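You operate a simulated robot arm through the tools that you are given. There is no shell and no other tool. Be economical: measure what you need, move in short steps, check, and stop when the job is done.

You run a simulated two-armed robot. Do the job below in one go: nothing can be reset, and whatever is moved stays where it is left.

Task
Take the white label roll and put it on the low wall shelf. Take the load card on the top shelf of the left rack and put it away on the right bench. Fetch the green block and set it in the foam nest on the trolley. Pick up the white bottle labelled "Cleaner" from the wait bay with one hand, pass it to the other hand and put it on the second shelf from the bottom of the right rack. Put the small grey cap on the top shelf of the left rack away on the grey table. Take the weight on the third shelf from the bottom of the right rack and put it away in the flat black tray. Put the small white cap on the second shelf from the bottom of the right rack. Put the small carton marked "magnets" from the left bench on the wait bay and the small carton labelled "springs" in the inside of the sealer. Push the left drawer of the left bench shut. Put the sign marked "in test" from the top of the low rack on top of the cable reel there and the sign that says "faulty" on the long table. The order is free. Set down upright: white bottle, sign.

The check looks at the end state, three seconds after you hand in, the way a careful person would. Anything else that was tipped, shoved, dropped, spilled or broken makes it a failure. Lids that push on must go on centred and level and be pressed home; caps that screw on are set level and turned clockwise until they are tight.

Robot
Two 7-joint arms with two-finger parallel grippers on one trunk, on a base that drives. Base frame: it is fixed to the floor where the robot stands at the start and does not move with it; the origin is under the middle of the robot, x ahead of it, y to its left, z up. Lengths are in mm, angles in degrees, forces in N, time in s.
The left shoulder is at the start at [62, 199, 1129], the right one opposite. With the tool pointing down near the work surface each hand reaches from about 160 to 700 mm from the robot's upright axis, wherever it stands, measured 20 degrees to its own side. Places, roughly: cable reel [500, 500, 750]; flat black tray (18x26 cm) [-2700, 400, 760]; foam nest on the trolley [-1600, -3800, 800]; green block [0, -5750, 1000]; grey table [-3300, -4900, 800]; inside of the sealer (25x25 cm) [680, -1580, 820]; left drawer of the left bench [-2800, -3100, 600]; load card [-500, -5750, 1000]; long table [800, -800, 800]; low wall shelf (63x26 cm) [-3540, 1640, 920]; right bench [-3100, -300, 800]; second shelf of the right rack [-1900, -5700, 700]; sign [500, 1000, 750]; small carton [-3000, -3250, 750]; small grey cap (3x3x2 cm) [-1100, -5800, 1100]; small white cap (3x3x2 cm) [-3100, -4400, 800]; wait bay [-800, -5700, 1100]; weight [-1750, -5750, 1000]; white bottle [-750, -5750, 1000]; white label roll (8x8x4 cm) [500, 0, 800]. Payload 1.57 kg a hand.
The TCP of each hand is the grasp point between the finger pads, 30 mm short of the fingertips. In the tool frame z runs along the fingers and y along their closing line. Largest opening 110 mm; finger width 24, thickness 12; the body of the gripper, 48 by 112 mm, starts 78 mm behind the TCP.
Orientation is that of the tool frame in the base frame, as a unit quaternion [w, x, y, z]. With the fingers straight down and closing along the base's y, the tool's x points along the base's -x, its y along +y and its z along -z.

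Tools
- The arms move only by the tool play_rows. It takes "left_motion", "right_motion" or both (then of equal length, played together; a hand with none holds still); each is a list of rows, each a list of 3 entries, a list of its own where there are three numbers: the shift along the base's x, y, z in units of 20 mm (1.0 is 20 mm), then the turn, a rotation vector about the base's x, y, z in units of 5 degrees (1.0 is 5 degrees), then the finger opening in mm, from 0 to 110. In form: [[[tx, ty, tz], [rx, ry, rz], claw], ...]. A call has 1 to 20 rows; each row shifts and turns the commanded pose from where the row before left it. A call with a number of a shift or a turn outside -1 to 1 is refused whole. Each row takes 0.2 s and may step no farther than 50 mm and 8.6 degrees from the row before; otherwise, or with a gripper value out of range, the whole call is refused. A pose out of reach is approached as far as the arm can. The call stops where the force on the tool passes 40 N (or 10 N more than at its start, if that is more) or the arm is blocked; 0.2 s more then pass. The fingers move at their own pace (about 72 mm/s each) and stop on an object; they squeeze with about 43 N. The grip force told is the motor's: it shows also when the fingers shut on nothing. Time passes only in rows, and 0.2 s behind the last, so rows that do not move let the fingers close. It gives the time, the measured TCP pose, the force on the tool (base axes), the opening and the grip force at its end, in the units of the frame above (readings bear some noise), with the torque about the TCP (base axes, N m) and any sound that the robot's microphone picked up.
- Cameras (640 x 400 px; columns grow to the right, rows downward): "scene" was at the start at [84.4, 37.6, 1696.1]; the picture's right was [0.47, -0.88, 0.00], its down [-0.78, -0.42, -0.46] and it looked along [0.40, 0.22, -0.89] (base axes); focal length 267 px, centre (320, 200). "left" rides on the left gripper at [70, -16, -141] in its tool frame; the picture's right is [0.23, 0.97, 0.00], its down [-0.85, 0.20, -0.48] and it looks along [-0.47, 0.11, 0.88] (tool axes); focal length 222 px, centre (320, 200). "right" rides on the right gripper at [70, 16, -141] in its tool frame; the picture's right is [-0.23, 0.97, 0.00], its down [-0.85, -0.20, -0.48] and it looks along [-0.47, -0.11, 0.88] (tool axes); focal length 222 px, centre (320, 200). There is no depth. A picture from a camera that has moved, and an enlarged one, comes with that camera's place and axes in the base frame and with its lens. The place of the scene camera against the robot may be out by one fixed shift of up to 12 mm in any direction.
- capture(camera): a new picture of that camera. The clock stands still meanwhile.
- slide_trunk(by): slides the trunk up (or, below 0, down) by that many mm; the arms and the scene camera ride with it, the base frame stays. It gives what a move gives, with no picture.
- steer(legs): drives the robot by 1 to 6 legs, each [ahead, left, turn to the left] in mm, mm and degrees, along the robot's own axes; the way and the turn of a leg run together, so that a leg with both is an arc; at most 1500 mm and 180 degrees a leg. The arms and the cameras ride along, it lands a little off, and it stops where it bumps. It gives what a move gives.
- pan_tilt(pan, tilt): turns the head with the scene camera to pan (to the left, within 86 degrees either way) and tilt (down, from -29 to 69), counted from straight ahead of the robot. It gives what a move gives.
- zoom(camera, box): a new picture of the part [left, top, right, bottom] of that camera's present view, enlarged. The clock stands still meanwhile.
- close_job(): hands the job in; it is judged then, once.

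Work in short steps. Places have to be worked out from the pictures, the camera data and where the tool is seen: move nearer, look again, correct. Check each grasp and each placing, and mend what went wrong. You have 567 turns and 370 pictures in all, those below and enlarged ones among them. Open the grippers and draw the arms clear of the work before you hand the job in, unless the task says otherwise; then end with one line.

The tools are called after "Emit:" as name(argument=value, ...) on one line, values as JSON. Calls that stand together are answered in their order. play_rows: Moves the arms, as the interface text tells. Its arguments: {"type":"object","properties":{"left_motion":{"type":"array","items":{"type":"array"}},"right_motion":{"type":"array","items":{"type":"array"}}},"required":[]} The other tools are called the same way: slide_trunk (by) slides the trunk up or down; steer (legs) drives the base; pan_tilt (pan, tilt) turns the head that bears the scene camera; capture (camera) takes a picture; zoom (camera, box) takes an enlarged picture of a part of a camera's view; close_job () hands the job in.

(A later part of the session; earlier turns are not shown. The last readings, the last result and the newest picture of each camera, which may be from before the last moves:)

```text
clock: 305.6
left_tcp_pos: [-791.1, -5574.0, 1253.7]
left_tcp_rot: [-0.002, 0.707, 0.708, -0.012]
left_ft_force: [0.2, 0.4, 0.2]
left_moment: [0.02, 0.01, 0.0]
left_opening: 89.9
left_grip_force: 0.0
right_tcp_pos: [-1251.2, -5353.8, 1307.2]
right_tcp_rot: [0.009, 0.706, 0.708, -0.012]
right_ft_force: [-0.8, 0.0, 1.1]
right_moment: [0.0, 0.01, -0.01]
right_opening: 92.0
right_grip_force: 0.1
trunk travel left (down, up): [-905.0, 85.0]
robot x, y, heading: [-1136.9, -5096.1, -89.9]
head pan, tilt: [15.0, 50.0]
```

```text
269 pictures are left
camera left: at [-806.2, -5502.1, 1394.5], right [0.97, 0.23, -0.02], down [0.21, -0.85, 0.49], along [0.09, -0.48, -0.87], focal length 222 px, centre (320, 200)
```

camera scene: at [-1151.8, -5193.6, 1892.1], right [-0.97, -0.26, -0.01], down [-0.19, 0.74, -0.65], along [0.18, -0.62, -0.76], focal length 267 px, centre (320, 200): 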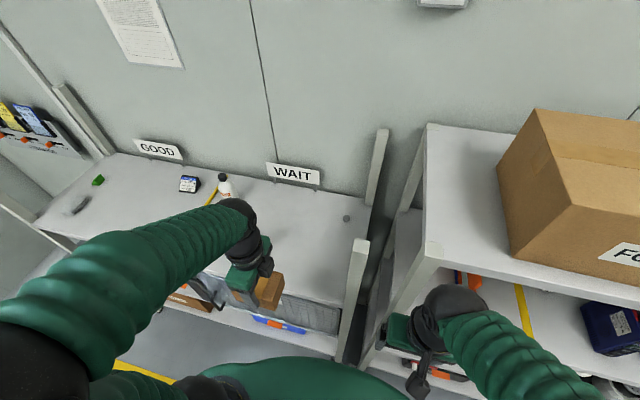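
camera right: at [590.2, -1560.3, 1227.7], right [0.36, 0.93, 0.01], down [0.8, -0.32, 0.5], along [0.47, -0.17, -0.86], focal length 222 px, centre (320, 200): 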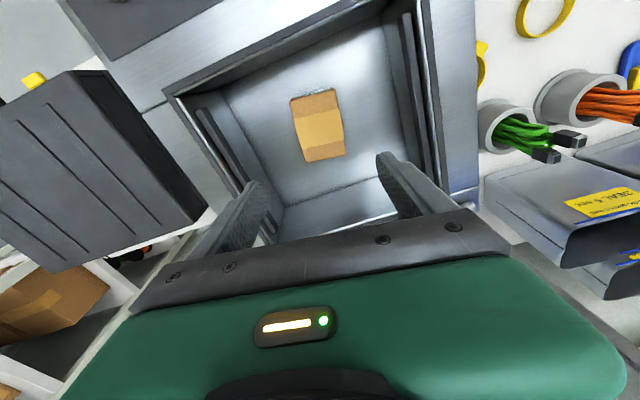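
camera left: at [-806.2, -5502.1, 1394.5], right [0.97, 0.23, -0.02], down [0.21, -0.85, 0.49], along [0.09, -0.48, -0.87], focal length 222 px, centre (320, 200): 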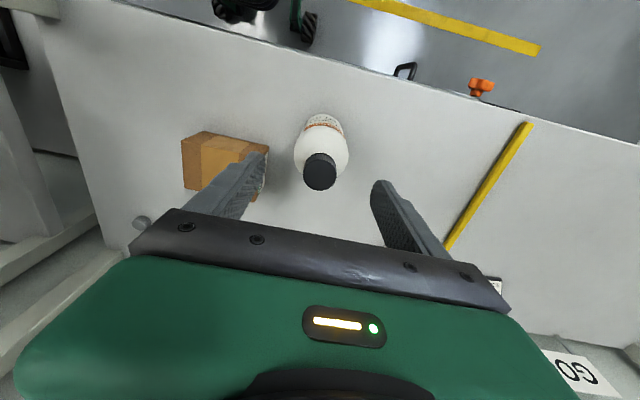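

Centred over the cap. I lower to TCP z≈1158 with opening 82.

Emit:
play_rows(left_motion=[[[0, 0, 0], [0, 0, 0], 82], [[0, 0, -0.6], [0, 0, 0], 82], [[0, 0, -0.6], [0, 0, 0], 82], [[0, 0, -0.6], [0, 0, 0], 82], [[0, 0, -0.6], [0, 0, 0], 82], [[0, 0, -0.6], [0, 0, 0], 82], [[0, 0, -0.6], [0, 0, 0], 82], [[0, 0, -0.6], [0, 0, 0], 82], [[0, 0, -0.5], [0, 0, 0], 82]])

Emit:
capture(camera="left")

```text
clock: 307.6
left_tcp_pos: [-790.0, -5574.5, 1158.3]
left_tcp_rot: [-0.002, 0.706, 0.708, -0.012]
left_ft_force: [-0.4, -0.4, -0.5]
left_moment: [-0.05, 0.0, -0.01]
left_opening: 81.9
left_grip_force: 0.1
right_tcp_pos: [-1253.1, -5353.1, 1306.4]
right_tcp_rot: [0.008, 0.707, 0.707, -0.011]
right_ft_force: [-0.3, 0.1, -0.2]
right_moment: [-0.03, 0.02, -0.02]
right_opening: 91.8
right_grip_force: 0.0
trunk travel left (down, up): [-905.0, 85.0]
robot x, y, heading: [-1140.5, -5094.0, -90.1]
head pan, tilt: [15.0, 50.0]
```

```text
268 pictures are left
camera left: at [-806.2, -5502.3, 1299.4], right [0.97, 0.23, -0.02], down [0.21, -0.85, 0.49], along [0.09, -0.48, -0.87], focal length 222 px, centre (320, 200)
```

left: 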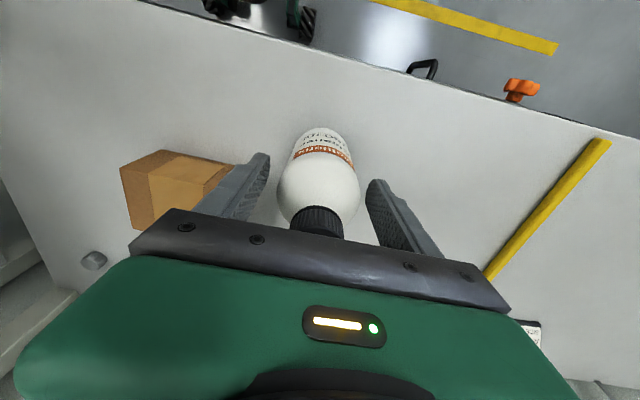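

Bottle sits between the pads. I close.

Emit:
play_rows(left_motion=[[[0, 0, 0], [0, 0, 0], 40], [[0, 0, 0], [0, 0, 0], 40], [[0, 0, 0], [0, 0, 0], 40], [[0, 0, 0], [0, 0, 0], 40], [[0, 0, 0.2], [0, 0, 0], 40], [[0, 0, 0.4], [0, 0, 0], 40], [[0, 0, 0.6], [0, 0, 0], 40]])

Emit:
capture(camera="left")

```text
clock: 309.1
left_tcp_pos: [-792.1, -5573.7, 1183.3]
left_tcp_rot: [-0.002, 0.707, 0.707, -0.013]
left_ft_force: [-0.4, -0.3, -2.4]
left_moment: [0.04, 0.0, -0.04]
left_opening: 58.6
left_grip_force: 43.0
right_tcp_pos: [-1252.5, -5353.2, 1307.5]
right_tcp_rot: [0.009, 0.706, 0.708, -0.012]
right_ft_force: [-0.2, -0.6, 0.7]
right_moment: [-0.03, -0.04, 0.01]
right_opening: 92.2
right_grip_force: 0.1
trunk travel left (down, up): [-905.0, 85.0]
robot x, y, heading: [-1136.4, -5096.6, -90.0]
head pan, tilt: [15.0, 50.0]
```

```text
267 pictures are left
camera left: at [-806.2, -5501.9, 1324.5], right [0.97, 0.23, -0.02], down [0.21, -0.85, 0.49], along [0.09, -0.48, -0.87], focal length 222 px, centre (320, 200)
```

left: 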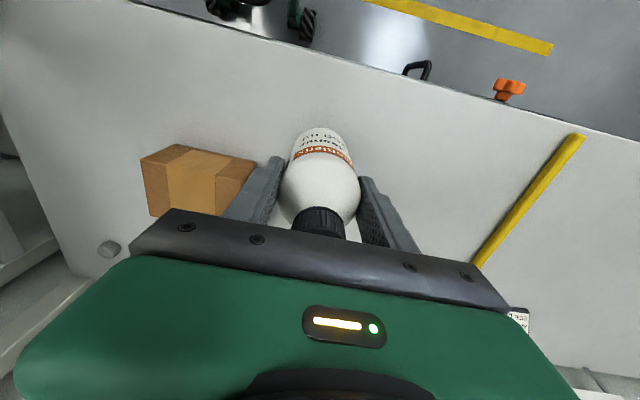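

Held (59 mm); base is ~103 mm below the TCP. I lift and back away to open floor for the hand-over.

Emit:
play_rows(left_motion=[[[0, 0, 0.8], [0, 0, 0], 40], [[0, 0, 0.8], [0, 0, 0], 40], [[0, 0, 0.8], [0, 0, 0], 40], [[0, 0, 0.8], [0, 0, 0], 40], [[0, 0, 0.8], [0, 0, 0], 40], [[0, 0, 0.8], [0, 0, 0], 40]])

Emit:
steer(legs=[[-350, 0, 0]])

Emit:
play_rows(left_motion=[[[-0.4, 0, -0.9], [0, 0, 0], 40], [[-0.4, 0, -0.9], [0, 0, 0], 40], [[-0.4, 0, -0.9], [0, 0, 0], 40], [[-0.4, 0, -0.9], [0, 0, 0], 40], [[-0.4, 0, -0.9], [0, 0, 0], 40], [[-0.4, 0, -0.9], [0, 0, 0], 40], [[-0.4, 0, -0.9], [0, 0, 0], 40], [[-0.4, 0, -0.9], [0, 0, 0], 40], [[-0.4, 0, -0.9], [0, 0, 0], 40], [[-0.4, 0, -0.9], [0, 0, 0], 40], [[-0.4, 0, -0.9], [0, 0, 0], 40], [[-0.4, 0, -0.9], [0, 0, 0], 40], [[-0.4, 0, -0.9], [0, 0, 0], 40], [[-0.4, 0, -0.9], [0, 0, 0], 40], [[-0.4, 0, -0.9], [0, 0, 0], 40], [[-0.4, 0, -0.9], [0, 0, 0], 40]], right_motion=[[[0, -0.2, -1], [0, 0, 0], 104], [[0, -0.2, -1], [0, 0, 0], 104], [[0, -0.2, -1], [0, 0, 0], 104], [[0, -0.2, -1], [0, 0, 0], 104], [[0, -0.2, -1], [0, 0, 0], 104], [[0, -0.2, -1], [0, 0, 0], 104], [[0, -0.2, -1], [0, 0, 0], 104], [[0, -0.2, -1], [0, 0, 0], 104], [[0, -0.2, -1], [0, 0, 0], 104], [[0, -0.2, -1], [0, 0, 0], 104], [[0, -0.2, -1], [0, 0, 0], 104], [[0, -0.2, -1], [0, 0, 0], 104], [[0, -0.2, -1], [0, 0, 0], 104], [[0, -0.2, -1], [0, 0, 0], 104], [[0, -0.2, -1], [0, 0, 0], 104], [[0, -0.2, -1], [0, 0, 0], 104]])

```text
clock: 310.6
left_tcp_pos: [-792.4, -5573.4, 1279.8]
left_tcp_rot: [-0.002, 0.706, 0.708, -0.012]
left_ft_force: [-0.1, -0.4, -2.5]
left_moment: [-0.01, 0.02, 0.01]
left_opening: 58.3
left_grip_force: 43.2
right_tcp_pos: [-1252.3, -5353.5, 1306.9]
right_tcp_rot: [0.009, 0.707, 0.707, -0.013]
right_ft_force: [-0.2, 0.3, -0.6]
right_moment: [0.03, -0.01, 0.0]
right_opening: 92.0
right_grip_force: 0.0
trunk travel left (down, up): [-905.0, 85.0]
robot x, y, heading: [-1142.6, -5094.1, -90.0]
head pan, tilt: [15.0, 50.0]
```

```text
clock: 312.8
left_tcp_pos: [-791.8, -5224.8, 1277.7]
left_tcp_rot: [-0.004, 0.706, 0.708, -0.011]
left_ft_force: [0.0, -1.0, -4.2]
left_moment: [0.0, 0.04, 0.02]
left_opening: 58.0
left_grip_force: 43.3
right_tcp_pos: [-1251.9, -5005.1, 1304.8]
right_tcp_rot: [0.008, 0.706, 0.708, -0.011]
right_ft_force: [0.1, 0.0, -0.6]
right_moment: [0.02, 0.03, 0.02]
right_opening: 92.0
right_grip_force: 0.0
trunk travel left (down, up): [-905.0, 85.0]
robot x, y, heading: [-1137.9, -4740.1, -90.0]
head pan, tilt: [15.0, 50.0]
```

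```text
clock: 316.2
left_tcp_pos: [-921.4, -5222.3, 990.4]
left_tcp_rot: [-0.002, 0.706, 0.708, -0.012]
left_ft_force: [0.5, 0.1, -2.2]
left_moment: [0.06, 0.07, 0.0]
left_opening: 58.3
left_grip_force: 42.9
right_tcp_pos: [-1247.2, -5081.0, 992.1]
right_tcp_rot: [0.009, 0.706, 0.708, -0.011]
right_ft_force: [-1.1, 0.5, -0.1]
right_moment: [0.06, -0.01, 0.01]
right_opening: 104.0
right_grip_force: 0.1
right hand out of reach, approached as far as the arm can: row 1, 2, 3, 5
trunk travel left (down, up): [-905.0, 85.0]
robot x, y, heading: [-1137.3, -4743.6, -89.8]
head pan, tilt: [15.0, 50.0]
```

Now I lower and tilt the right tool about 60° forward.

Emit:
play_rows(right_motion=[[[0, -0.3, -0.47], [-1, 0, 0], 104], [[0, -0.3, -0.47], [-1, 0, 0], 104], [[0, -0.3, -0.47], [-1, 0, 0], 104], [[0, -0.3, -0.47], [-1, 0, 0], 104], [[0, -0.3, -0.47], [-1, 0, 0], 104], [[0, -0.3, -0.47], [-1, 0, 0], 104], [[0, -0.3, -0.47], [-1, 0, 0], 104], [[0, -0.3, -0.47], [-1, 0, 0], 104], [[0, -0.3, -0.47], [-1, 0, 0], 104], [[0, -0.3, -0.47], [-1, 0, 0], 104], [[0, -0.3, -0.47], [-1, 0, 0], 104], [[0, -0.3, -0.47], [-1, 0, 0], 104]])

Emit:
capture(camera="scene")

Emit:
capture(camera="right")

```text
clock: 318.8
left_tcp_pos: [-920.8, -5220.5, 991.2]
left_tcp_rot: [-0.002, 0.706, 0.708, -0.012]
left_ft_force: [0.0, -1.2, -2.8]
left_moment: [0.05, 0.01, 0.03]
left_opening: 58.2
left_grip_force: 42.9
right_tcp_pos: [-1249.5, -5152.6, 879.0]
right_tcp_rot: [0.361, 0.608, 0.605, -0.366]
right_ft_force: [-0.4, 0.1, -0.2]
right_moment: [-0.01, -0.01, -0.01]
right_opening: 104.0
right_grip_force: 0.1
trunk travel left (down, up): [-905.0, 85.0]
robot x, y, heading: [-1141.9, -4745.5, -89.9]
head pan, tilt: [15.0, 50.0]
```

```text
266 pictures are left
camera scene: at [-1122.1, -4848.1, 1890.4], right [-0.97, -0.26, 0.0], down [-0.2, 0.74, -0.64], along [0.17, -0.62, -0.77], focal length 267 px, centre (320, 200)
```

scene: 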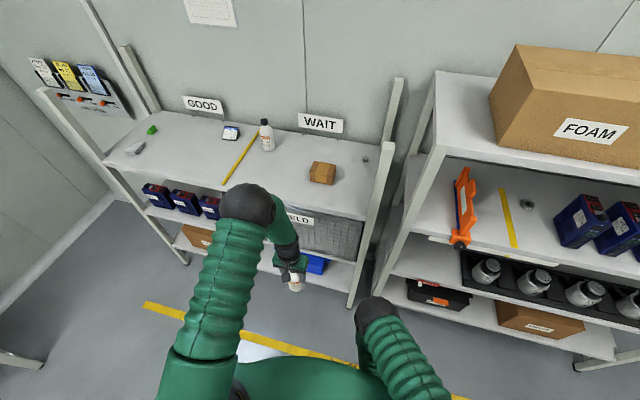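

```text
265 pictures are left
camera right: at [-1230.8, -4995.8, 885.5], right [0.97, -0.11, 0.2], down [-0.2, 0.02, 0.98], along [-0.12, -0.99, 0.0], focal length 222 px, centre (320, 200)
```

right: 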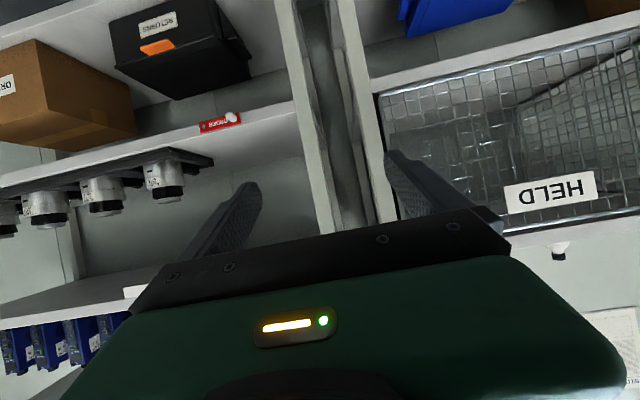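

The 60° pose works, and the second shelf is visible. Now I bring the bottle in front of the right hand.

Emit:
play_rows(left_motion=[[[-0.955, -0.25, -0.2], [0, 0, 0], 40], [[-0.955, -0.25, -0.2], [0, 0, 0], 40], [[-0.955, -0.25, -0.2], [0, 0, 0], 40], [[-0.955, -0.25, -0.2], [0, 0, 0], 40], [[-0.955, -0.25, -0.2], [0, 0, 0], 40], [[-0.955, -0.25, -0.2], [0, 0, 0], 40], [[-0.955, -0.25, -0.2], [0, 0, 0], 40], [[-0.955, -0.25, -0.2], [0, 0, 0], 40], [[-0.955, -0.25, -0.2], [0, 0, 0], 40], [[-0.955, -0.25, -0.2], [0, 0, 0], 40], [[-0.955, -0.25, -0.2], [0, 0, 0], 40], [[-0.955, -0.25, -0.2], [0, 0, 0], 40]], right_motion=[[[0.4, 0, 0], [0, 0, 0], 104], [[0.4, 0, 0], [0, 0, 0], 104], [[0.4, 0, 0], [0, 0, 0], 104], [[0.4, 0, 0], [0, 0, 0], 104], [[0.4, 0, 0], [0, 0, 0], 104], [[0.4, 0, 0], [0, 0, 0], 104], [[0.4, 0, 0], [0, 0, 0], 104], [[0.4, 0, 0], [0, 0, 0], 104], [[0.4, 0, 0], [0, 0, 0], 104], [[0.4, 0, 0], [0, 0, 0], 104], [[0.4, 0, 0], [0, 0, 0], 104], [[0.4, 0, 0], [0, 0, 0], 104]])

Emit:
capture(camera="right")

Emit:
capture(camera="left")

```text
clock: 321.6
left_tcp_pos: [-1150.7, -5279.1, 946.6]
left_tcp_rot: [-0.001, 0.706, 0.708, -0.012]
left_ft_force: [0.5, 0.2, -2.4]
left_moment: [0.0, 0.0, 0.0]
left_opening: 58.3
left_grip_force: 43.2
right_tcp_pos: [-1186.4, -5158.3, 877.9]
right_tcp_rot: [0.339, 0.633, 0.584, -0.378]
right_ft_force: [-0.2, -0.1, 0.9]
right_moment: [0.04, 0.04, -0.01]
right_opening: 104.0
right_grip_force: 0.1
trunk travel left (down, up): [-905.0, 85.0]
robot x, y, heading: [-1136.4, -4743.5, -89.7]
head pan, tilt: [15.0, 50.0]
stopped in row 12 (right hand): the arm was blocked; the commanded pose is now the measured one
```

```text
264 pictures are left
camera right: at [-1155.9, -5003.1, 885.2], right [0.96, -0.19, 0.19], down [-0.19, 0.02, 0.98], along [-0.2, -0.98, -0.01], focal length 222 px, centre (320, 200)
```

right: 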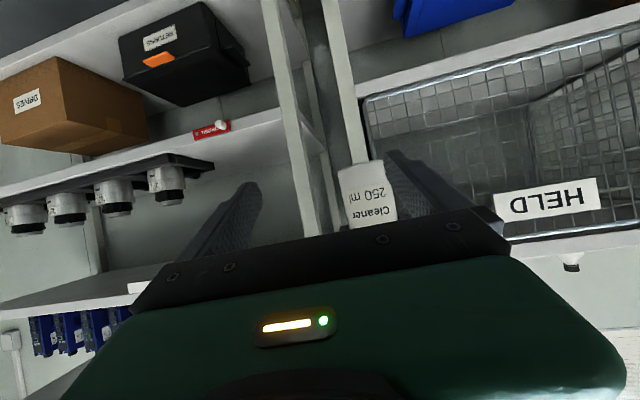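

```text
263 pictures are left
camera left: at [-1165.5, -5206.6, 1087.1], right [0.97, 0.23, -0.02], down [0.21, -0.85, 0.49], along [0.09, -0.48, -0.87], focal length 222 px, centre (320, 200)
```

left: 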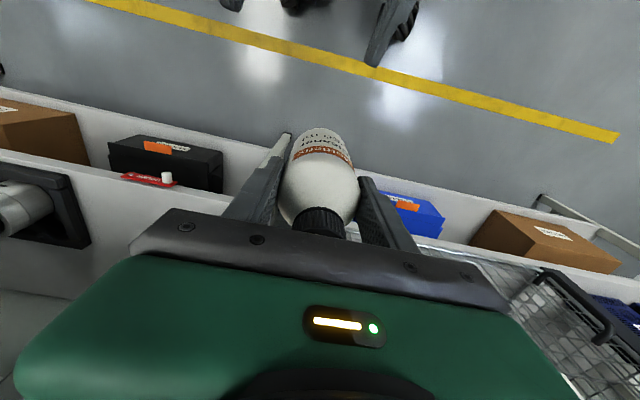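

The right arm is near its inward limit, so I shift the bottle −44 mm in x instead, then advance the right hand partway.

Emit:
play_rows(left_motion=[[[-0.75, 0, 0], [0, 0, 0], 40], [[-0.75, 0, 0], [0, 0, 0], 40], [[-0.75, 0, 0], [0, 0, 0], 40], [[0, 0, 0], [0, 0, 0], 40]], right_motion=[[[-0.2, -0.4, 0.15], [0, 0, 0], 104], [[0, -0.6, 0.15], [0, 0, 0], 104], [[0, -0.6, 0], [0, 0, 0], 104], [[0, -0.6, 0], [0, 0, 0], 104]])

Emit:
capture(camera="right")

```text
clock: 322.6
left_tcp_pos: [-1192.6, -5282.1, 947.7]
left_tcp_rot: [-0.001, 0.703, 0.711, -0.013]
left_ft_force: [0.0, -0.1, -3.3]
left_moment: [0.01, -0.04, 0.01]
left_opening: 58.2
left_grip_force: 43.3
right_tcp_pos: [-1184.9, -5204.3, 886.6]
right_tcp_rot: [0.344, 0.629, 0.586, -0.377]
right_ft_force: [-1.4, 0.0, 0.7]
right_moment: [-0.02, -0.01, -0.02]
right_opening: 104.4
right_grip_force: 0.1
trunk travel left (down, up): [-905.0, 85.0]
robot x, y, heading: [-1138.8, -4743.4, -89.9]
head pan, tilt: [15.0, 50.0]
```

```text
262 pictures are left
camera right: at [-1156.1, -5049.0, 893.2], right [0.96, -0.18, 0.19], down [-0.19, 0.03, 0.98], along [-0.18, -0.98, -0.01], focal length 222 px, centre (320, 200)
```

right: 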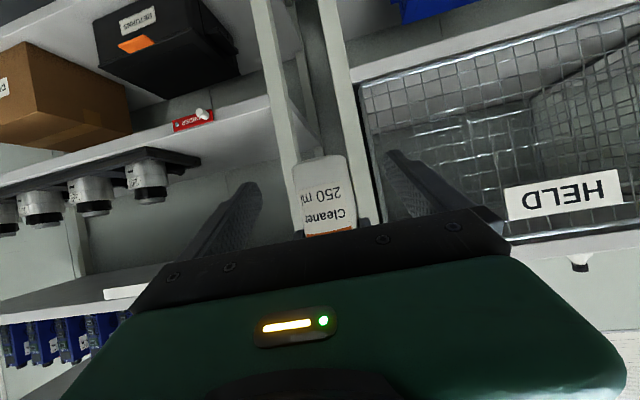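

Bottle is centred in the right gripper's path. I advance 76 mm to surround it.

Emit:
play_rows(right_motion=[[[-0.08, -0.76, 0], [0, 0, 0], 104], [[-0.08, -0.76, 0], [0, 0, 0], 104], [[-0.08, -0.76, 0], [0, 0, 0], 104], [[-0.08, -0.76, 0], [0, 0, 0], 104], [[-0.08, -0.76, 0], [0, 0, 0], 104]])

Emit:
capture(camera="right")

Emit:
capture(camera="left")

```text
clock: 323.8
left_tcp_pos: [-1193.5, -5281.9, 943.7]
left_tcp_rot: [-0.001, 0.704, 0.71, -0.012]
left_ft_force: [-0.3, -0.3, -1.9]
left_moment: [0.03, -0.02, 0.02]
left_opening: 58.1
left_grip_force: 43.1
right_tcp_pos: [-1193.8, -5280.3, 883.9]
right_tcp_rot: [0.343, 0.63, 0.586, -0.376]
right_ft_force: [-0.5, -0.8, -0.4]
right_moment: [-0.02, 0.02, -0.03]
right_opening: 104.1
right_grip_force: 0.0
trunk travel left (down, up): [-905.0, 85.0]
robot x, y, heading: [-1138.2, -4742.3, -89.7]
head pan, tilt: [15.0, 50.0]
```

```text
261 pictures are left
camera right: at [-1165.2, -5124.8, 890.6], right [0.96, -0.18, 0.19], down [-0.19, 0.02, 0.98], along [-0.19, -0.98, -0.01], focal length 222 px, centre (320, 200)
```

right: 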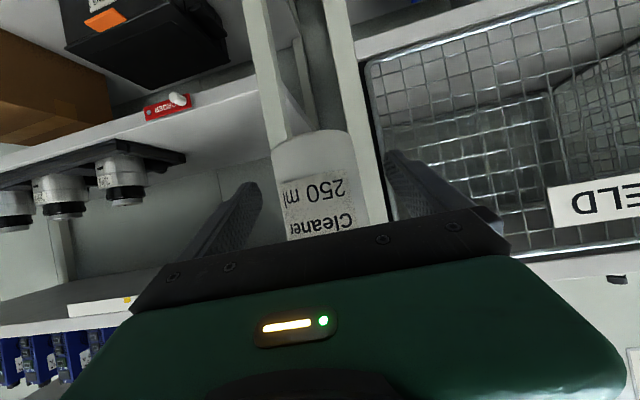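

```text
260 pictures are left
camera left: at [-1207.9, -5209.0, 1085.0], right [0.97, 0.24, -0.02], down [0.22, -0.85, 0.49], along [0.1, -0.48, -0.87], focal length 222 px, centre (320, 200)
```

left: 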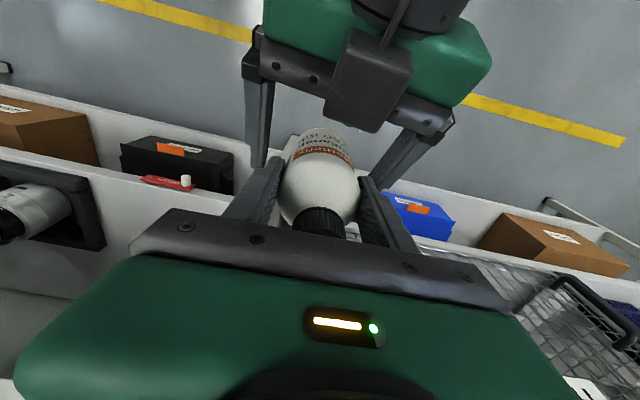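

The right fingers surround the lower bottle. I close the right hand.

Emit:
play_rows(right_motion=[[[0, 0, 0], [0, 0, 0], 40], [[0, 0, 0], [0, 0, 0], 40], [[0, 0, 0], [0, 0, 0], 40], [[0, 0, 0], [0, 0, 0], 40], [[0, 0, 0], [0, 0, 0], 40]])

Emit:
capture(camera="left")

```text
clock: 325.0
left_tcp_pos: [-1192.4, -5279.1, 944.6]
left_tcp_rot: [-0.001, 0.703, 0.711, -0.012]
left_ft_force: [-1.3, 1.3, -1.8]
left_moment: [-0.01, -0.45, 0.09]
left_opening: 57.9
left_grip_force: 42.9
right_tcp_pos: [-1193.1, -5279.4, 884.2]
right_tcp_rot: [0.343, 0.63, 0.586, -0.377]
right_ft_force: [2.8, -1.4, 0.2]
right_moment: [0.15, 0.53, -0.14]
right_opening: 58.6
right_grip_force: 43.3
trunk travel left (down, up): [-905.0, 85.0]
robot x, y, heading: [-1141.0, -4742.8, -90.2]
head pan, tilt: [15.0, 50.0]
```

```text
259 pictures are left
camera left: at [-1207.8, -5208.4, 1084.7], right [0.97, 0.24, -0.02], down [0.22, -0.85, 0.49], along [0.1, -0.48, -0.87], focal length 222 px, centre (320, 200)
```

left: 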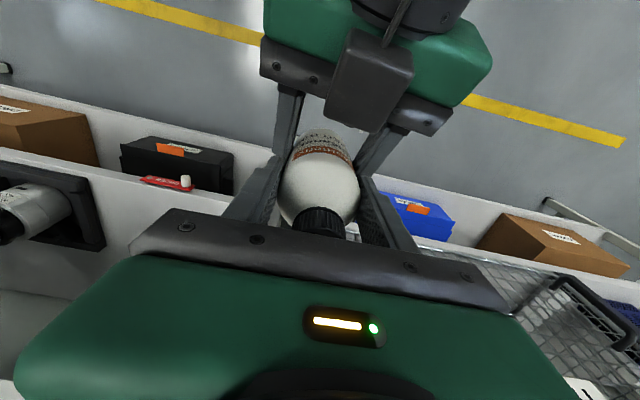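

Both grip (58.6 mm). I open the left hand and raise it clear.

Emit:
play_rows(left_motion=[[[0, 0, 0], [0, 0, 0], 60], [[0, 0, 0], [0, 0, 0], 68], [[0, 0, 0], [0, 0, 0], 78], [[0, 0, 0], [0, 0, 0], 88], [[0, 0, 0.5], [0, 0, 0], 94], [[0, 0, 0.9], [0, 0, 0], 94], [[0, 0, 0.9], [0, 0, 0], 94], [[0, 0, 0.9], [0, 0, 0], 94], [[0, 0, 0.9], [0, 0, 0], 94], [[0, 0, 0.9], [0, 0, 0], 94], [[0, 0, 0.9], [0, 0, 0], 94], [[0, 0, 0.9], [0, 0, 0], 94], [[0, 0, 0.9], [0, 0, 0], 94], [[0, 0, 0.9], [0, 0, 0], 94]])

Emit:
capture(camera="left")

Emit:
capture(camera="right")

```text
clock: 328.0
left_tcp_pos: [-1196.3, -5279.9, 1117.5]
left_tcp_rot: [-0.001, 0.706, 0.708, -0.012]
left_ft_force: [0.4, -0.1, 0.6]
left_moment: [0.03, 0.0, -0.01]
left_opening: 94.3
left_grip_force: 0.1
right_tcp_pos: [-1193.0, -5279.3, 883.6]
right_tcp_rot: [0.344, 0.629, 0.585, -0.378]
right_ft_force: [0.2, 0.2, 0.4]
right_moment: [0.04, -0.01, -0.01]
right_opening: 58.7
right_grip_force: 43.4
trunk travel left (down, up): [-905.0, 85.0]
robot x, y, heading: [-1138.3, -4739.0, -89.7]
head pan, tilt: [15.0, 50.0]
```

```text
258 pictures are left
camera left: at [-1210.8, -5206.8, 1257.7], right [0.97, 0.23, -0.02], down [0.21, -0.85, 0.49], along [0.09, -0.48, -0.87], focal length 222 px, centre (320, 200)
```

left: 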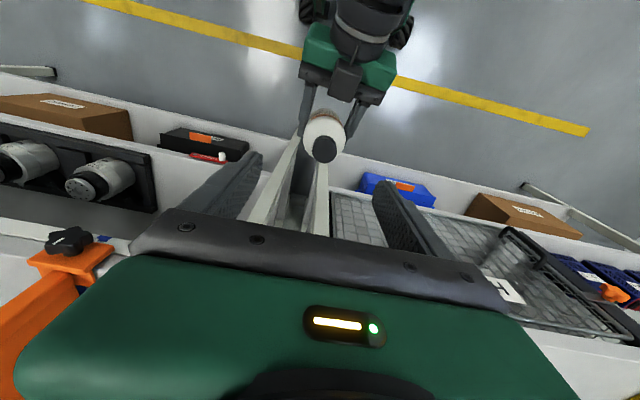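

```text
257 pictures are left
camera right: at [-1164.9, -5123.8, 890.9], right [0.96, -0.18, 0.19], down [-0.19, 0.03, 0.98], along [-0.19, -0.98, -0.01], focal length 222 px, centre (320, 200)
```

right: 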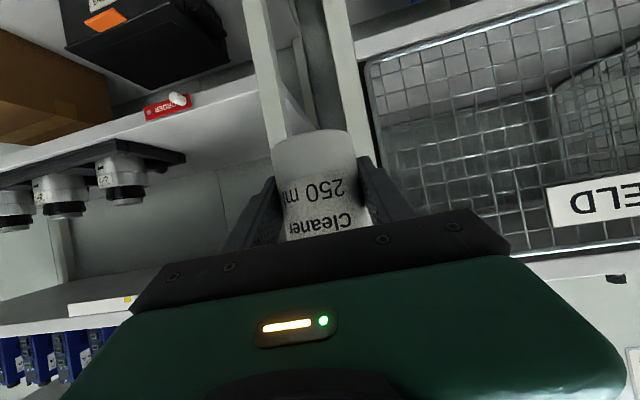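

Hand-over done. I move the left hand aside, lower the trunk 150 mm, and strafe to face the free left part of the right rack's second shelf.

Emit:
play_rows(left_motion=[[[0.95, 0.9, 0.2], [0, 0, 0], 94], [[0.95, 0.9, 0.2], [0, 0, 0], 94], [[0.95, 0.9, 0.2], [0, 0, 0], 94], [[0.95, 0.9, 0.2], [0, 0, 0], 94], [[0.95, 0.9, 0.2], [0, 0, 0], 94], [[0.95, 0.9, 0.2], [0, 0, 0], 94], [[0.95, 0.9, 0.2], [0, 0, 0], 94], [[0.95, 0.9, 0.2], [0, 0, 0], 94], [[0.95, 0.9, 0.2], [0, 0, 0], 94], [[0.95, 0.9, 0.2], [0, 0, 0], 94]])

Emit:
slide_trunk(by=-110)

Emit:
steer(legs=[[0, -257, 0]])

Emit:
capture(camera="right")

Emit:
pan_tilt(pan=-10, tilt=45)

Emit:
capture(camera="scene")

```text
clock: 330.2
left_tcp_pos: [-1004.2, -5098.3, 1156.7]
left_tcp_rot: [-0.001, 0.707, 0.707, -0.013]
left_ft_force: [0.4, 0.3, 0.8]
left_moment: [0.0, -0.03, 0.02]
left_opening: 94.0
left_grip_force: 0.1
right_tcp_pos: [-1192.1, -5278.5, 884.0]
right_tcp_rot: [0.343, 0.63, 0.585, -0.378]
right_ft_force: [0.5, -0.1, -0.4]
right_moment: [0.0, 0.03, 0.02]
right_opening: 58.6
right_grip_force: 43.5
trunk travel left (down, up): [-905.0, 85.0]
robot x, y, heading: [-1137.8, -4741.0, -89.8]
head pan, tilt: [15.0, 50.0]
```

```text
clock: 331.6
left_tcp_pos: [-1005.3, -5099.4, 1046.1]
left_tcp_rot: [-0.002, 0.706, 0.708, -0.013]
left_ft_force: [0.6, -0.1, 0.4]
left_moment: [0.0, 0.0, 0.03]
left_opening: 94.0
left_grip_force: 0.0
right_tcp_pos: [-1192.3, -5279.1, 774.0]
right_tcp_rot: [0.344, 0.629, 0.586, -0.378]
right_ft_force: [0.3, 0.7, -0.9]
right_moment: [0.0, 0.0, -0.01]
right_opening: 58.4
right_grip_force: 43.1
trunk travel left (down, up): [-795.0, 195.0]
robot x, y, heading: [-1136.7, -4746.6, -89.9]
head pan, tilt: [15.0, 50.0]
```

```text
clock: 333.5
left_tcp_pos: [-1251.8, -5100.3, 1044.3]
left_tcp_rot: [-0.004, 0.705, 0.709, -0.015]
left_ft_force: [0.5, 0.3, 0.2]
left_moment: [-0.04, -0.02, 0.05]
left_opening: 93.9
left_grip_force: 0.2
right_tcp_pos: [-1441.6, -5279.6, 773.8]
right_tcp_rot: [0.341, 0.628, 0.587, -0.38]
right_ft_force: [0.7, 1.1, -0.9]
right_moment: [-0.03, -0.01, 0.01]
right_opening: 58.5
right_grip_force: 43.1
trunk travel left (down, up): [-795.0, 195.0]
robot x, y, heading: [-1394.9, -4744.6, -89.8]
head pan, tilt: [15.0, 50.0]
```

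```text
256 pictures are left
camera right: at [-1414.3, -5124.4, 781.1], right [0.97, -0.18, 0.18], down [-0.18, 0.03, 0.98], along [-0.19, -0.98, -0.01], focal length 222 px, centre (320, 200)
```

right: 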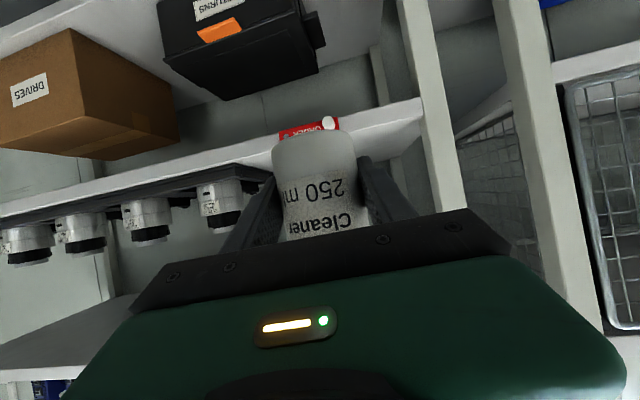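

```text
clock: 334.4
left_tcp_pos: [-1255.4, -5097.0, 1047.0]
left_tcp_rot: [-0.003, 0.706, 0.708, -0.016]
left_ft_force: [0.4, 0.3, -0.1]
left_moment: [-0.03, -0.01, 0.01]
left_opening: 94.3
left_grip_force: 0.1
right_tcp_pos: [-1444.4, -5278.7, 774.3]
right_tcp_rot: [0.342, 0.63, 0.586, -0.379]
right_ft_force: [-0.9, 0.3, -0.1]
right_moment: [-0.01, 0.04, -0.01]
right_opening: 58.7
right_grip_force: 43.1
trunk travel left (down, up): [-795.0, 195.0]
robot x, y, heading: [-1393.3, -4747.6, -89.6]
head pan, tilt: [-10.0, 45.0]
```

```text
255 pictures are left
camera scene: at [-1404.4, -4853.6, 1788.5], right [-0.99, 0.17, 0.01], down [0.12, 0.7, -0.71], along [-0.12, -0.69, -0.71], focal length 267 px, centre (320, 200)
```

scene: 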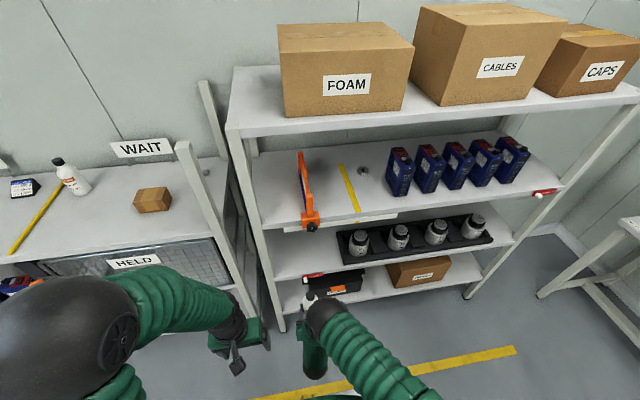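

Clear path into the second shelf (top ≈695). Bottle base is at ≈734. I drive forward 265 mm.

Emit:
steer(legs=[[265, 0, 0]])

Emit:
capture(camera="right")

Emit:
capture(camera="scene")

```text
clock: 336.3
left_tcp_pos: [-1259.5, -5365.8, 1048.5]
left_tcp_rot: [-0.002, 0.704, 0.71, -0.014]
left_ft_force: [0.3, 1.0, 0.9]
left_moment: [0.03, 0.01, 0.0]
left_opening: 94.5
left_grip_force: 0.1
right_tcp_pos: [-1447.0, -5548.4, 775.3]
right_tcp_rot: [0.344, 0.629, 0.585, -0.378]
right_ft_force: [-0.5, 1.1, -0.7]
right_moment: [0.01, 0.01, 0.01]
right_opening: 58.4
right_grip_force: 42.9
trunk travel left (down, up): [-795.0, 195.0]
robot x, y, heading: [-1392.5, -5016.0, -89.6]
head pan, tilt: [-10.0, 45.0]
```

```text
254 pictures are left
camera right: at [-1418.2, -5392.3, 782.1], right [0.96, -0.18, 0.19], down [-0.19, 0.03, 0.98], along [-0.18, -0.98, -0.01], focal length 222 px, centre (320, 200)
```

right: 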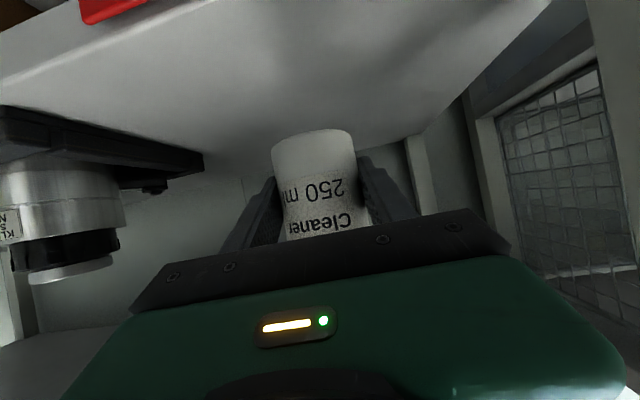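

```text
253 pictures are left
camera scene: at [-1411.8, -5120.0, 1788.7], right [-0.99, 0.17, 0.0], down [0.12, 0.7, -0.71], along [-0.12, -0.7, -0.71], focal length 267 px, centre (320, 200)
```

scene: 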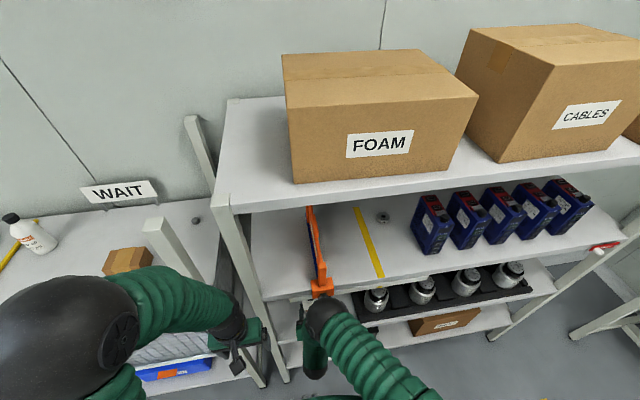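

Bottle is over the shelf beside the tray. I lower in small steps to contact.

Emit:
play_rows(right_motion=[[[0, 0, -0.4], [0, 0, 0], 40], [[0, 0, -0.4], [0, 0, 0], 40], [[0, 0, -0.3], [0, 0, 0], 40], [[0, 0, -0.2], [0, 0, 0], 40], [[0, 0, -0.15], [0, 0, 0], 40], [[0, 0, -0.15], [0, 0, 0], 40]])

Emit:
capture(camera="right")

```text
clock: 337.7
left_tcp_pos: [-1259.4, -5365.9, 1047.4]
left_tcp_rot: [-0.001, 0.705, 0.709, -0.013]
left_ft_force: [-0.3, 0.0, -0.5]
left_moment: [-0.01, 0.04, 0.02]
left_opening: 94.2
left_grip_force: 0.1
right_tcp_pos: [-1447.1, -5548.3, 743.1]
right_tcp_rot: [0.344, 0.629, 0.585, -0.378]
right_ft_force: [0.2, 0.2, 0.2]
right_moment: [0.03, 0.02, 0.01]
right_opening: 59.0
right_grip_force: 42.8
trunk travel left (down, up): [-795.0, 195.0]
robot x, y, heading: [-1395.2, -5014.0, -89.6]
head pan, tilt: [-10.0, 45.0]
```

```text
252 pictures are left
camera right: at [-1418.6, -5392.6, 749.6], right [0.96, -0.18, 0.19], down [-0.19, 0.03, 0.98], along [-0.18, -0.98, -0.01], focal length 222 px, centre (320, 200)
```

right: 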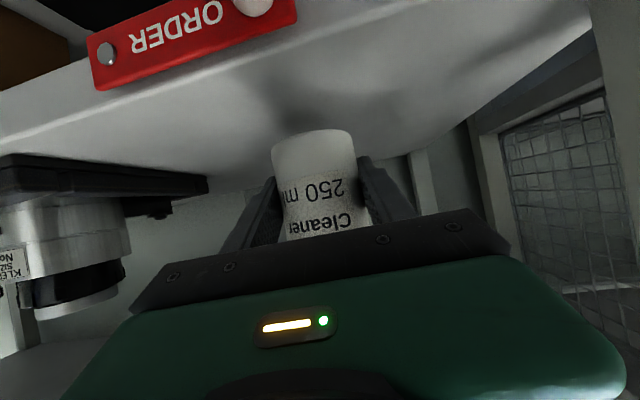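

Not yet touching; continue.

Emit:
play_rows(right_motion=[[[0, 0, -0.15], [0, 0, 0], 40], [[0, 0, -0.15], [0, 0, 0], 40], [[0, 0, -0.12], [0, 0, 0], 40], [[0, 0, -0.12], [0, 0, 0], 40], [[0, 0, -0.12], [0, 0, 0], 40]])

```text
clock: 338.9
left_tcp_pos: [-1258.3, -5366.0, 1047.1]
left_tcp_rot: [-0.001, 0.704, 0.71, -0.013]
left_ft_force: [-0.8, -0.1, 0.2]
left_moment: [-0.01, 0.0, -0.02]
left_opening: 94.2
left_grip_force: 0.1
right_tcp_pos: [-1447.4, -5548.2, 730.6]
right_tcp_rot: [0.345, 0.628, 0.587, -0.377]
right_ft_force: [-0.3, 0.2, 0.5]
right_moment: [0.01, -0.02, 0.01]
right_opening: 58.7
right_grip_force: 43.1
trunk travel left (down, up): [-795.0, 195.0]
robot x, y, heading: [-1394.3, -5013.5, -89.8]
head pan, tilt: [-10.0, 45.0]
```

Emit:
play_rows(right_motion=[[[0, 0, -0.12], [0, 0, 0], 40], [[0, 0, -0.12], [0, 0, 0], 40], [[0, 0, -0.12], [0, 0, 0], 40], [[0, 0, -0.12], [0, 0, 0], 40], [[0, 0, -0.12], [0, 0, 0], 40]])

Emit:
capture(camera="right")

```text
clock: 340.1
left_tcp_pos: [-1260.2, -5366.6, 1047.3]
left_tcp_rot: [0.0, 0.704, 0.71, -0.012]
left_ft_force: [-0.3, -0.6, -1.0]
left_moment: [0.0, 0.01, -0.03]
left_opening: 94.2
left_grip_force: 0.1
right_tcp_pos: [-1445.2, -5551.7, 719.5]
right_tcp_rot: [0.347, 0.629, 0.584, -0.379]
right_ft_force: [-0.4, 0.4, 0.6]
right_moment: [-0.01, 0.02, 0.0]
right_opening: 58.4
right_grip_force: 42.7
trunk travel left (down, up): [-795.0, 195.0]
robot x, y, heading: [-1391.4, -5010.8, -89.5]
head pan, tilt: [-10.0, 45.0]
```

```text
251 pictures are left
camera right: at [-1416.8, -5395.9, 726.6], right [0.96, -0.18, 0.2], down [-0.19, 0.03, 0.98], along [-0.18, -0.98, 0.0], focal length 222 px, centre (320, 200)
```

right: 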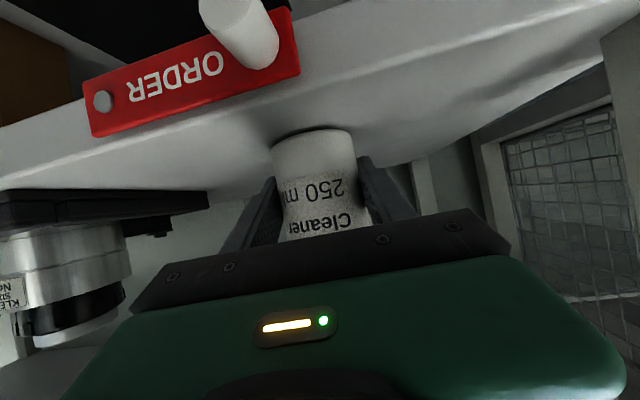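

Very close now. Continue with small steps.

Emit:
play_rows(right_motion=[[[0, 0, -0.12], [0, 0, 0], 40], [[0, 0, -0.12], [0, 0, 0], 40], [[0, 0, -0.12], [0, 0, 0], 40], [[0, 0, -0.12], [0, 0, 0], 40]])

```text
clock: 341.3
left_tcp_pos: [-1259.3, -5365.8, 1048.3]
left_tcp_rot: [0.0, 0.704, 0.71, -0.013]
left_ft_force: [1.1, -0.2, 0.3]
left_moment: [-0.03, -0.02, 0.05]
left_opening: 93.9
left_grip_force: 0.1
right_tcp_pos: [-1438.2, -5570.4, 728.9]
right_tcp_rot: [0.361, 0.627, 0.574, -0.384]
right_ft_force: [-0.4, 0.2, -0.4]
right_moment: [0.01, -0.03, -0.01]
right_opening: 58.6
right_grip_force: 42.9
trunk travel left (down, up): [-795.0, 195.0]
robot x, y, heading: [-1392.7, -5012.7, -89.8]
head pan, tilt: [-10.0, 45.0]
stopped in row 4 (right hand): the arm was blocked; the commanded pose is now the measured one
```

The arm hit a joint limit, so I lower with the trunk instead, in small slides.

Emit:
slide_trunk(by=-12)

Emit:
capture(camera="right")

```text
clock: 341.9
left_tcp_pos: [-1258.9, -5365.8, 1036.6]
left_tcp_rot: [0.001, 0.705, 0.71, -0.014]
left_ft_force: [0.0, 0.1, 0.2]
left_moment: [0.03, -0.01, 0.03]
left_opening: 94.4
left_grip_force: 0.0
right_tcp_pos: [-1437.1, -5570.6, 719.2]
right_tcp_rot: [0.364, 0.625, 0.575, -0.384]
right_ft_force: [-0.3, 2.3, 9.2]
right_moment: [0.3, 0.12, 0.03]
right_opening: 58.7
right_grip_force: 43.6
trunk travel left (down, up): [-783.0, 207.0]
robot x, y, heading: [-1391.8, -5016.6, -89.8]
head pan, tilt: [-10.0, 45.0]
```

```text
250 pictures are left
camera right: at [-1408.9, -5414.6, 719.9], right [0.96, -0.18, 0.22], down [-0.21, 0.07, 0.98], along [-0.19, -0.98, 0.03], focal length 222 px, centre (320, 200)
```

right: 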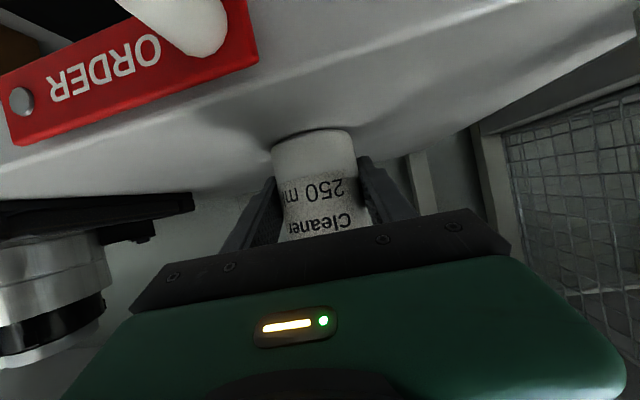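

Light contact (9 N) but the tool tilted ~2.5° extra. I undo that tilt, then check.

Emit:
play_rows(right_motion=[[[0, 0.1, 0.1], [0.25, 0, 0], 40], [[0, 0, 0], [0.25, 0, 0], 40], [[0, 0, 0], [0, 0, 0], 40]])

Emit:
slide_trunk(by=-4)

```text
clock: 342.7
left_tcp_pos: [-1258.2, -5364.6, 1035.5]
left_tcp_rot: [-0.001, 0.705, 0.709, -0.014]
left_ft_force: [-0.6, 0.0, 0.1]
left_moment: [-0.01, -0.01, 0.01]
left_opening: 93.8
left_grip_force: 0.1
right_tcp_pos: [-1437.2, -5566.9, 719.3]
right_tcp_rot: [0.348, 0.633, 0.584, -0.37]
right_ft_force: [1.7, -3.3, 10.1]
right_moment: [-0.31, 0.24, 0.11]
right_opening: 58.3
right_grip_force: 43.6
trunk travel left (down, up): [-783.0, 207.0]
robot x, y, heading: [-1395.8, -5015.3, -89.6]
head pan, tilt: [-10.0, 45.0]
```

```text
clock: 343.2
left_tcp_pos: [-1259.4, -5363.3, 1033.6]
left_tcp_rot: [0.0, 0.705, 0.709, -0.015]
left_ft_force: [-0.5, -0.2, 0.7]
left_moment: [0.0, 0.01, 0.01]
left_opening: 93.9
left_grip_force: 0.0
right_tcp_pos: [-1437.4, -5565.5, 718.5]
right_tcp_rot: [0.35, 0.632, 0.582, -0.373]
right_ft_force: [2.7, 4.5, 32.8]
right_moment: [0.42, 0.61, -0.13]
right_opening: 58.3
right_grip_force: 43.2
trunk travel left (down, up): [-779.0, 211.0]
robot x, y, heading: [-1394.2, -5010.3, -89.7]
head pan, tilt: [-10.0, 45.0]
```

Firm contact, bottle upright. I open the fingers.

Emit:
play_rows(right_motion=[[[0, 0, 0.05], [0, 0, 0], 58], [[0, 0, 0], [0, 0, 0], 62], [[0, 0, 0], [0, 0, 0], 68], [[0, 0, 0], [0, 0, 0], 76], [[0, 0, 0], [0, 0, 0], 86], [[0, 0, 0], [0, 0, 0], 92]])

Emit:
capture(camera="right")

```text
clock: 344.6
left_tcp_pos: [-1259.6, -5365.8, 1033.0]
left_tcp_rot: [-0.001, 0.705, 0.709, -0.014]
left_ft_force: [0.1, -0.2, 0.2]
left_moment: [-0.02, 0.0, 0.01]
left_opening: 93.9
left_grip_force: 0.1
right_tcp_pos: [-1437.7, -5565.9, 715.5]
right_tcp_rot: [0.347, 0.634, 0.583, -0.37]
right_ft_force: [-0.6, -0.1, 0.1]
right_moment: [-0.02, 0.02, 0.0]
right_opening: 91.9
right_grip_force: 0.0
trunk travel left (down, up): [-779.0, 211.0]
robot x, y, heading: [-1393.4, -5010.8, -89.6]
head pan, tilt: [-10.0, 45.0]
```

```text
249 pictures are left
camera right: at [-1409.3, -5411.2, 723.6], right [0.96, -0.19, 0.21], down [-0.21, 0.02, 0.98], along [-0.19, -0.98, -0.02], focal length 222 px, centre (320, 200)
```

right: 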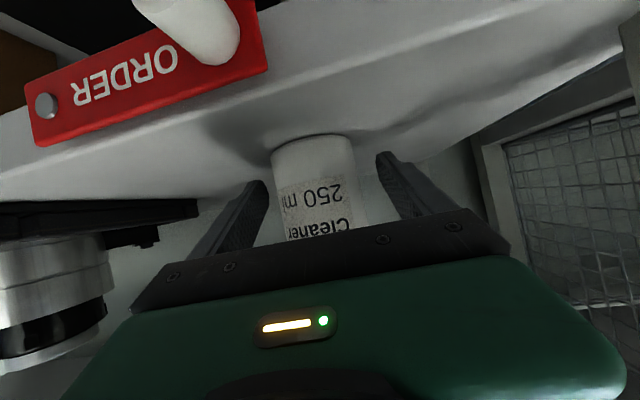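

Bottle stands upright, released. I back straight out.

Emit:
steer(legs=[[-280, 0, 0]])

Emit:
capture(camera="right")

```text
clock: 346.6
left_tcp_pos: [-1260.5, -5085.1, 1031.8]
left_tcp_rot: [-0.002, 0.705, 0.709, -0.013]
left_ft_force: [-0.3, -0.1, -0.1]
left_moment: [-0.06, 0.03, 0.01]
left_opening: 94.2
left_grip_force: 0.0
right_tcp_pos: [-1439.2, -5284.7, 715.1]
right_tcp_rot: [0.347, 0.634, 0.583, -0.371]
right_ft_force: [-0.5, -0.5, -0.3]
right_moment: [-0.01, 0.0, 0.01]
right_opening: 92.1
right_grip_force: 0.1
trunk travel left (down, up): [-779.0, 211.0]
robot x, y, heading: [-1396.1, -4729.9, -89.8]
head pan, tilt: [-10.0, 45.0]
```

```text
248 pictures are left
camera right: at [-1410.7, -5129.7, 722.9], right [0.96, -0.19, 0.21], down [-0.21, 0.02, 0.98], along [-0.19, -0.98, -0.02], focal length 222 px, centre (320, 200)
```

right: 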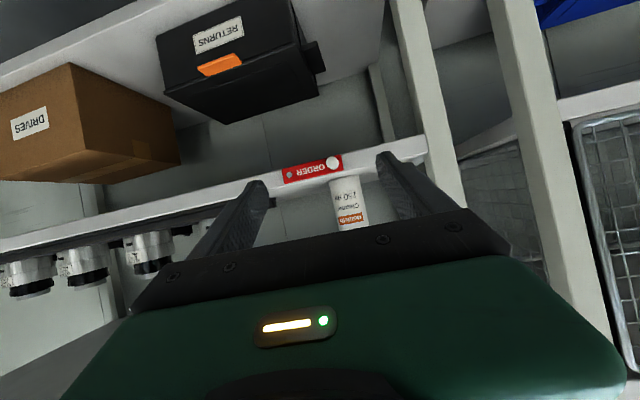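

The bottle stands well. Next the weight on the third shelf; I zoom in on it.

Emit:
pan_tilt(pan=-40, tilt=35)

Emit:
capture(camera="scene")

```text
clock: 347.6
left_tcp_pos: [-1261.3, -5082.0, 1033.0]
left_tcp_rot: [-0.001, 0.705, 0.709, -0.015]
left_ft_force: [-0.4, -0.3, -0.1]
left_moment: [0.01, 0.0, -0.01]
left_opening: 94.2
left_grip_force: 0.1
right_tcp_pos: [-1439.1, -5283.1, 716.4]
right_tcp_rot: [0.347, 0.634, 0.583, -0.371]
right_ft_force: [0.0, 0.2, 0.0]
right_moment: [-0.03, -0.01, 0.0]
right_opening: 91.9
right_grip_force: 0.1
trunk travel left (down, up): [-779.0, 211.0]
robot x, y, heading: [-1393.5, -4728.9, -89.6]
head pan, tilt: [-40.0, 35.0]
```

```text
247 pictures are left
camera scene: at [-1455.8, -4827.6, 1787.4], right [-0.77, 0.64, 0.0], down [0.37, 0.44, -0.82], along [-0.52, -0.63, -0.57], focal length 267 px, centre (320, 200)
```

scene: 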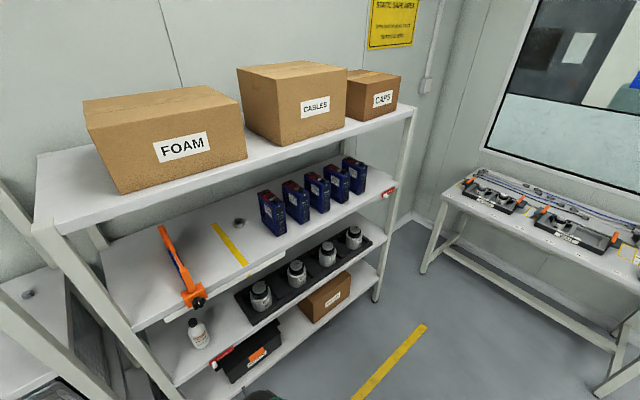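

Emit:
zoom(camera="scene", box=[140, 180, 340, 320])

Emit:
zoom(camera="scene", box=[430, 140, 640, 300])

```text
2.86 times, centred on (240, 250) of scene
camera zoom: at [-1455.8, -4827.6, 1787.4], right [-0.77, 0.64, 0.0], down [0.37, 0.44, -0.82], along [-0.52, -0.63, -0.57], focal length 762 px, centre (549, 57)
```

zoom: 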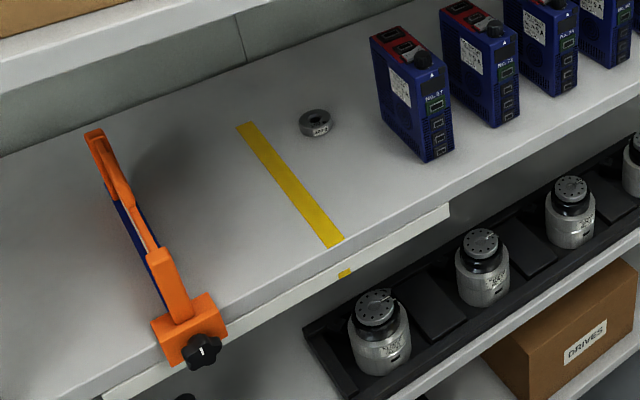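

```text
2.50 times, centred on (535, 220) of scene
camera zoom: at [-1455.8, -4827.6, 1787.4], right [-0.77, 0.64, 0.0], down [0.37, 0.44, -0.82], along [-0.52, -0.63, -0.57], focal length 667 px, centre (-218, 150)
```

zoom: 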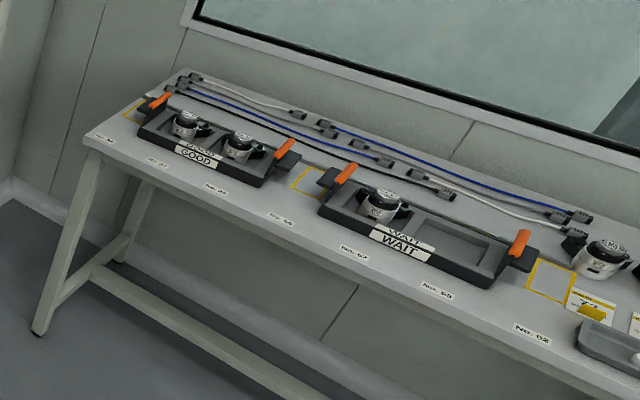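

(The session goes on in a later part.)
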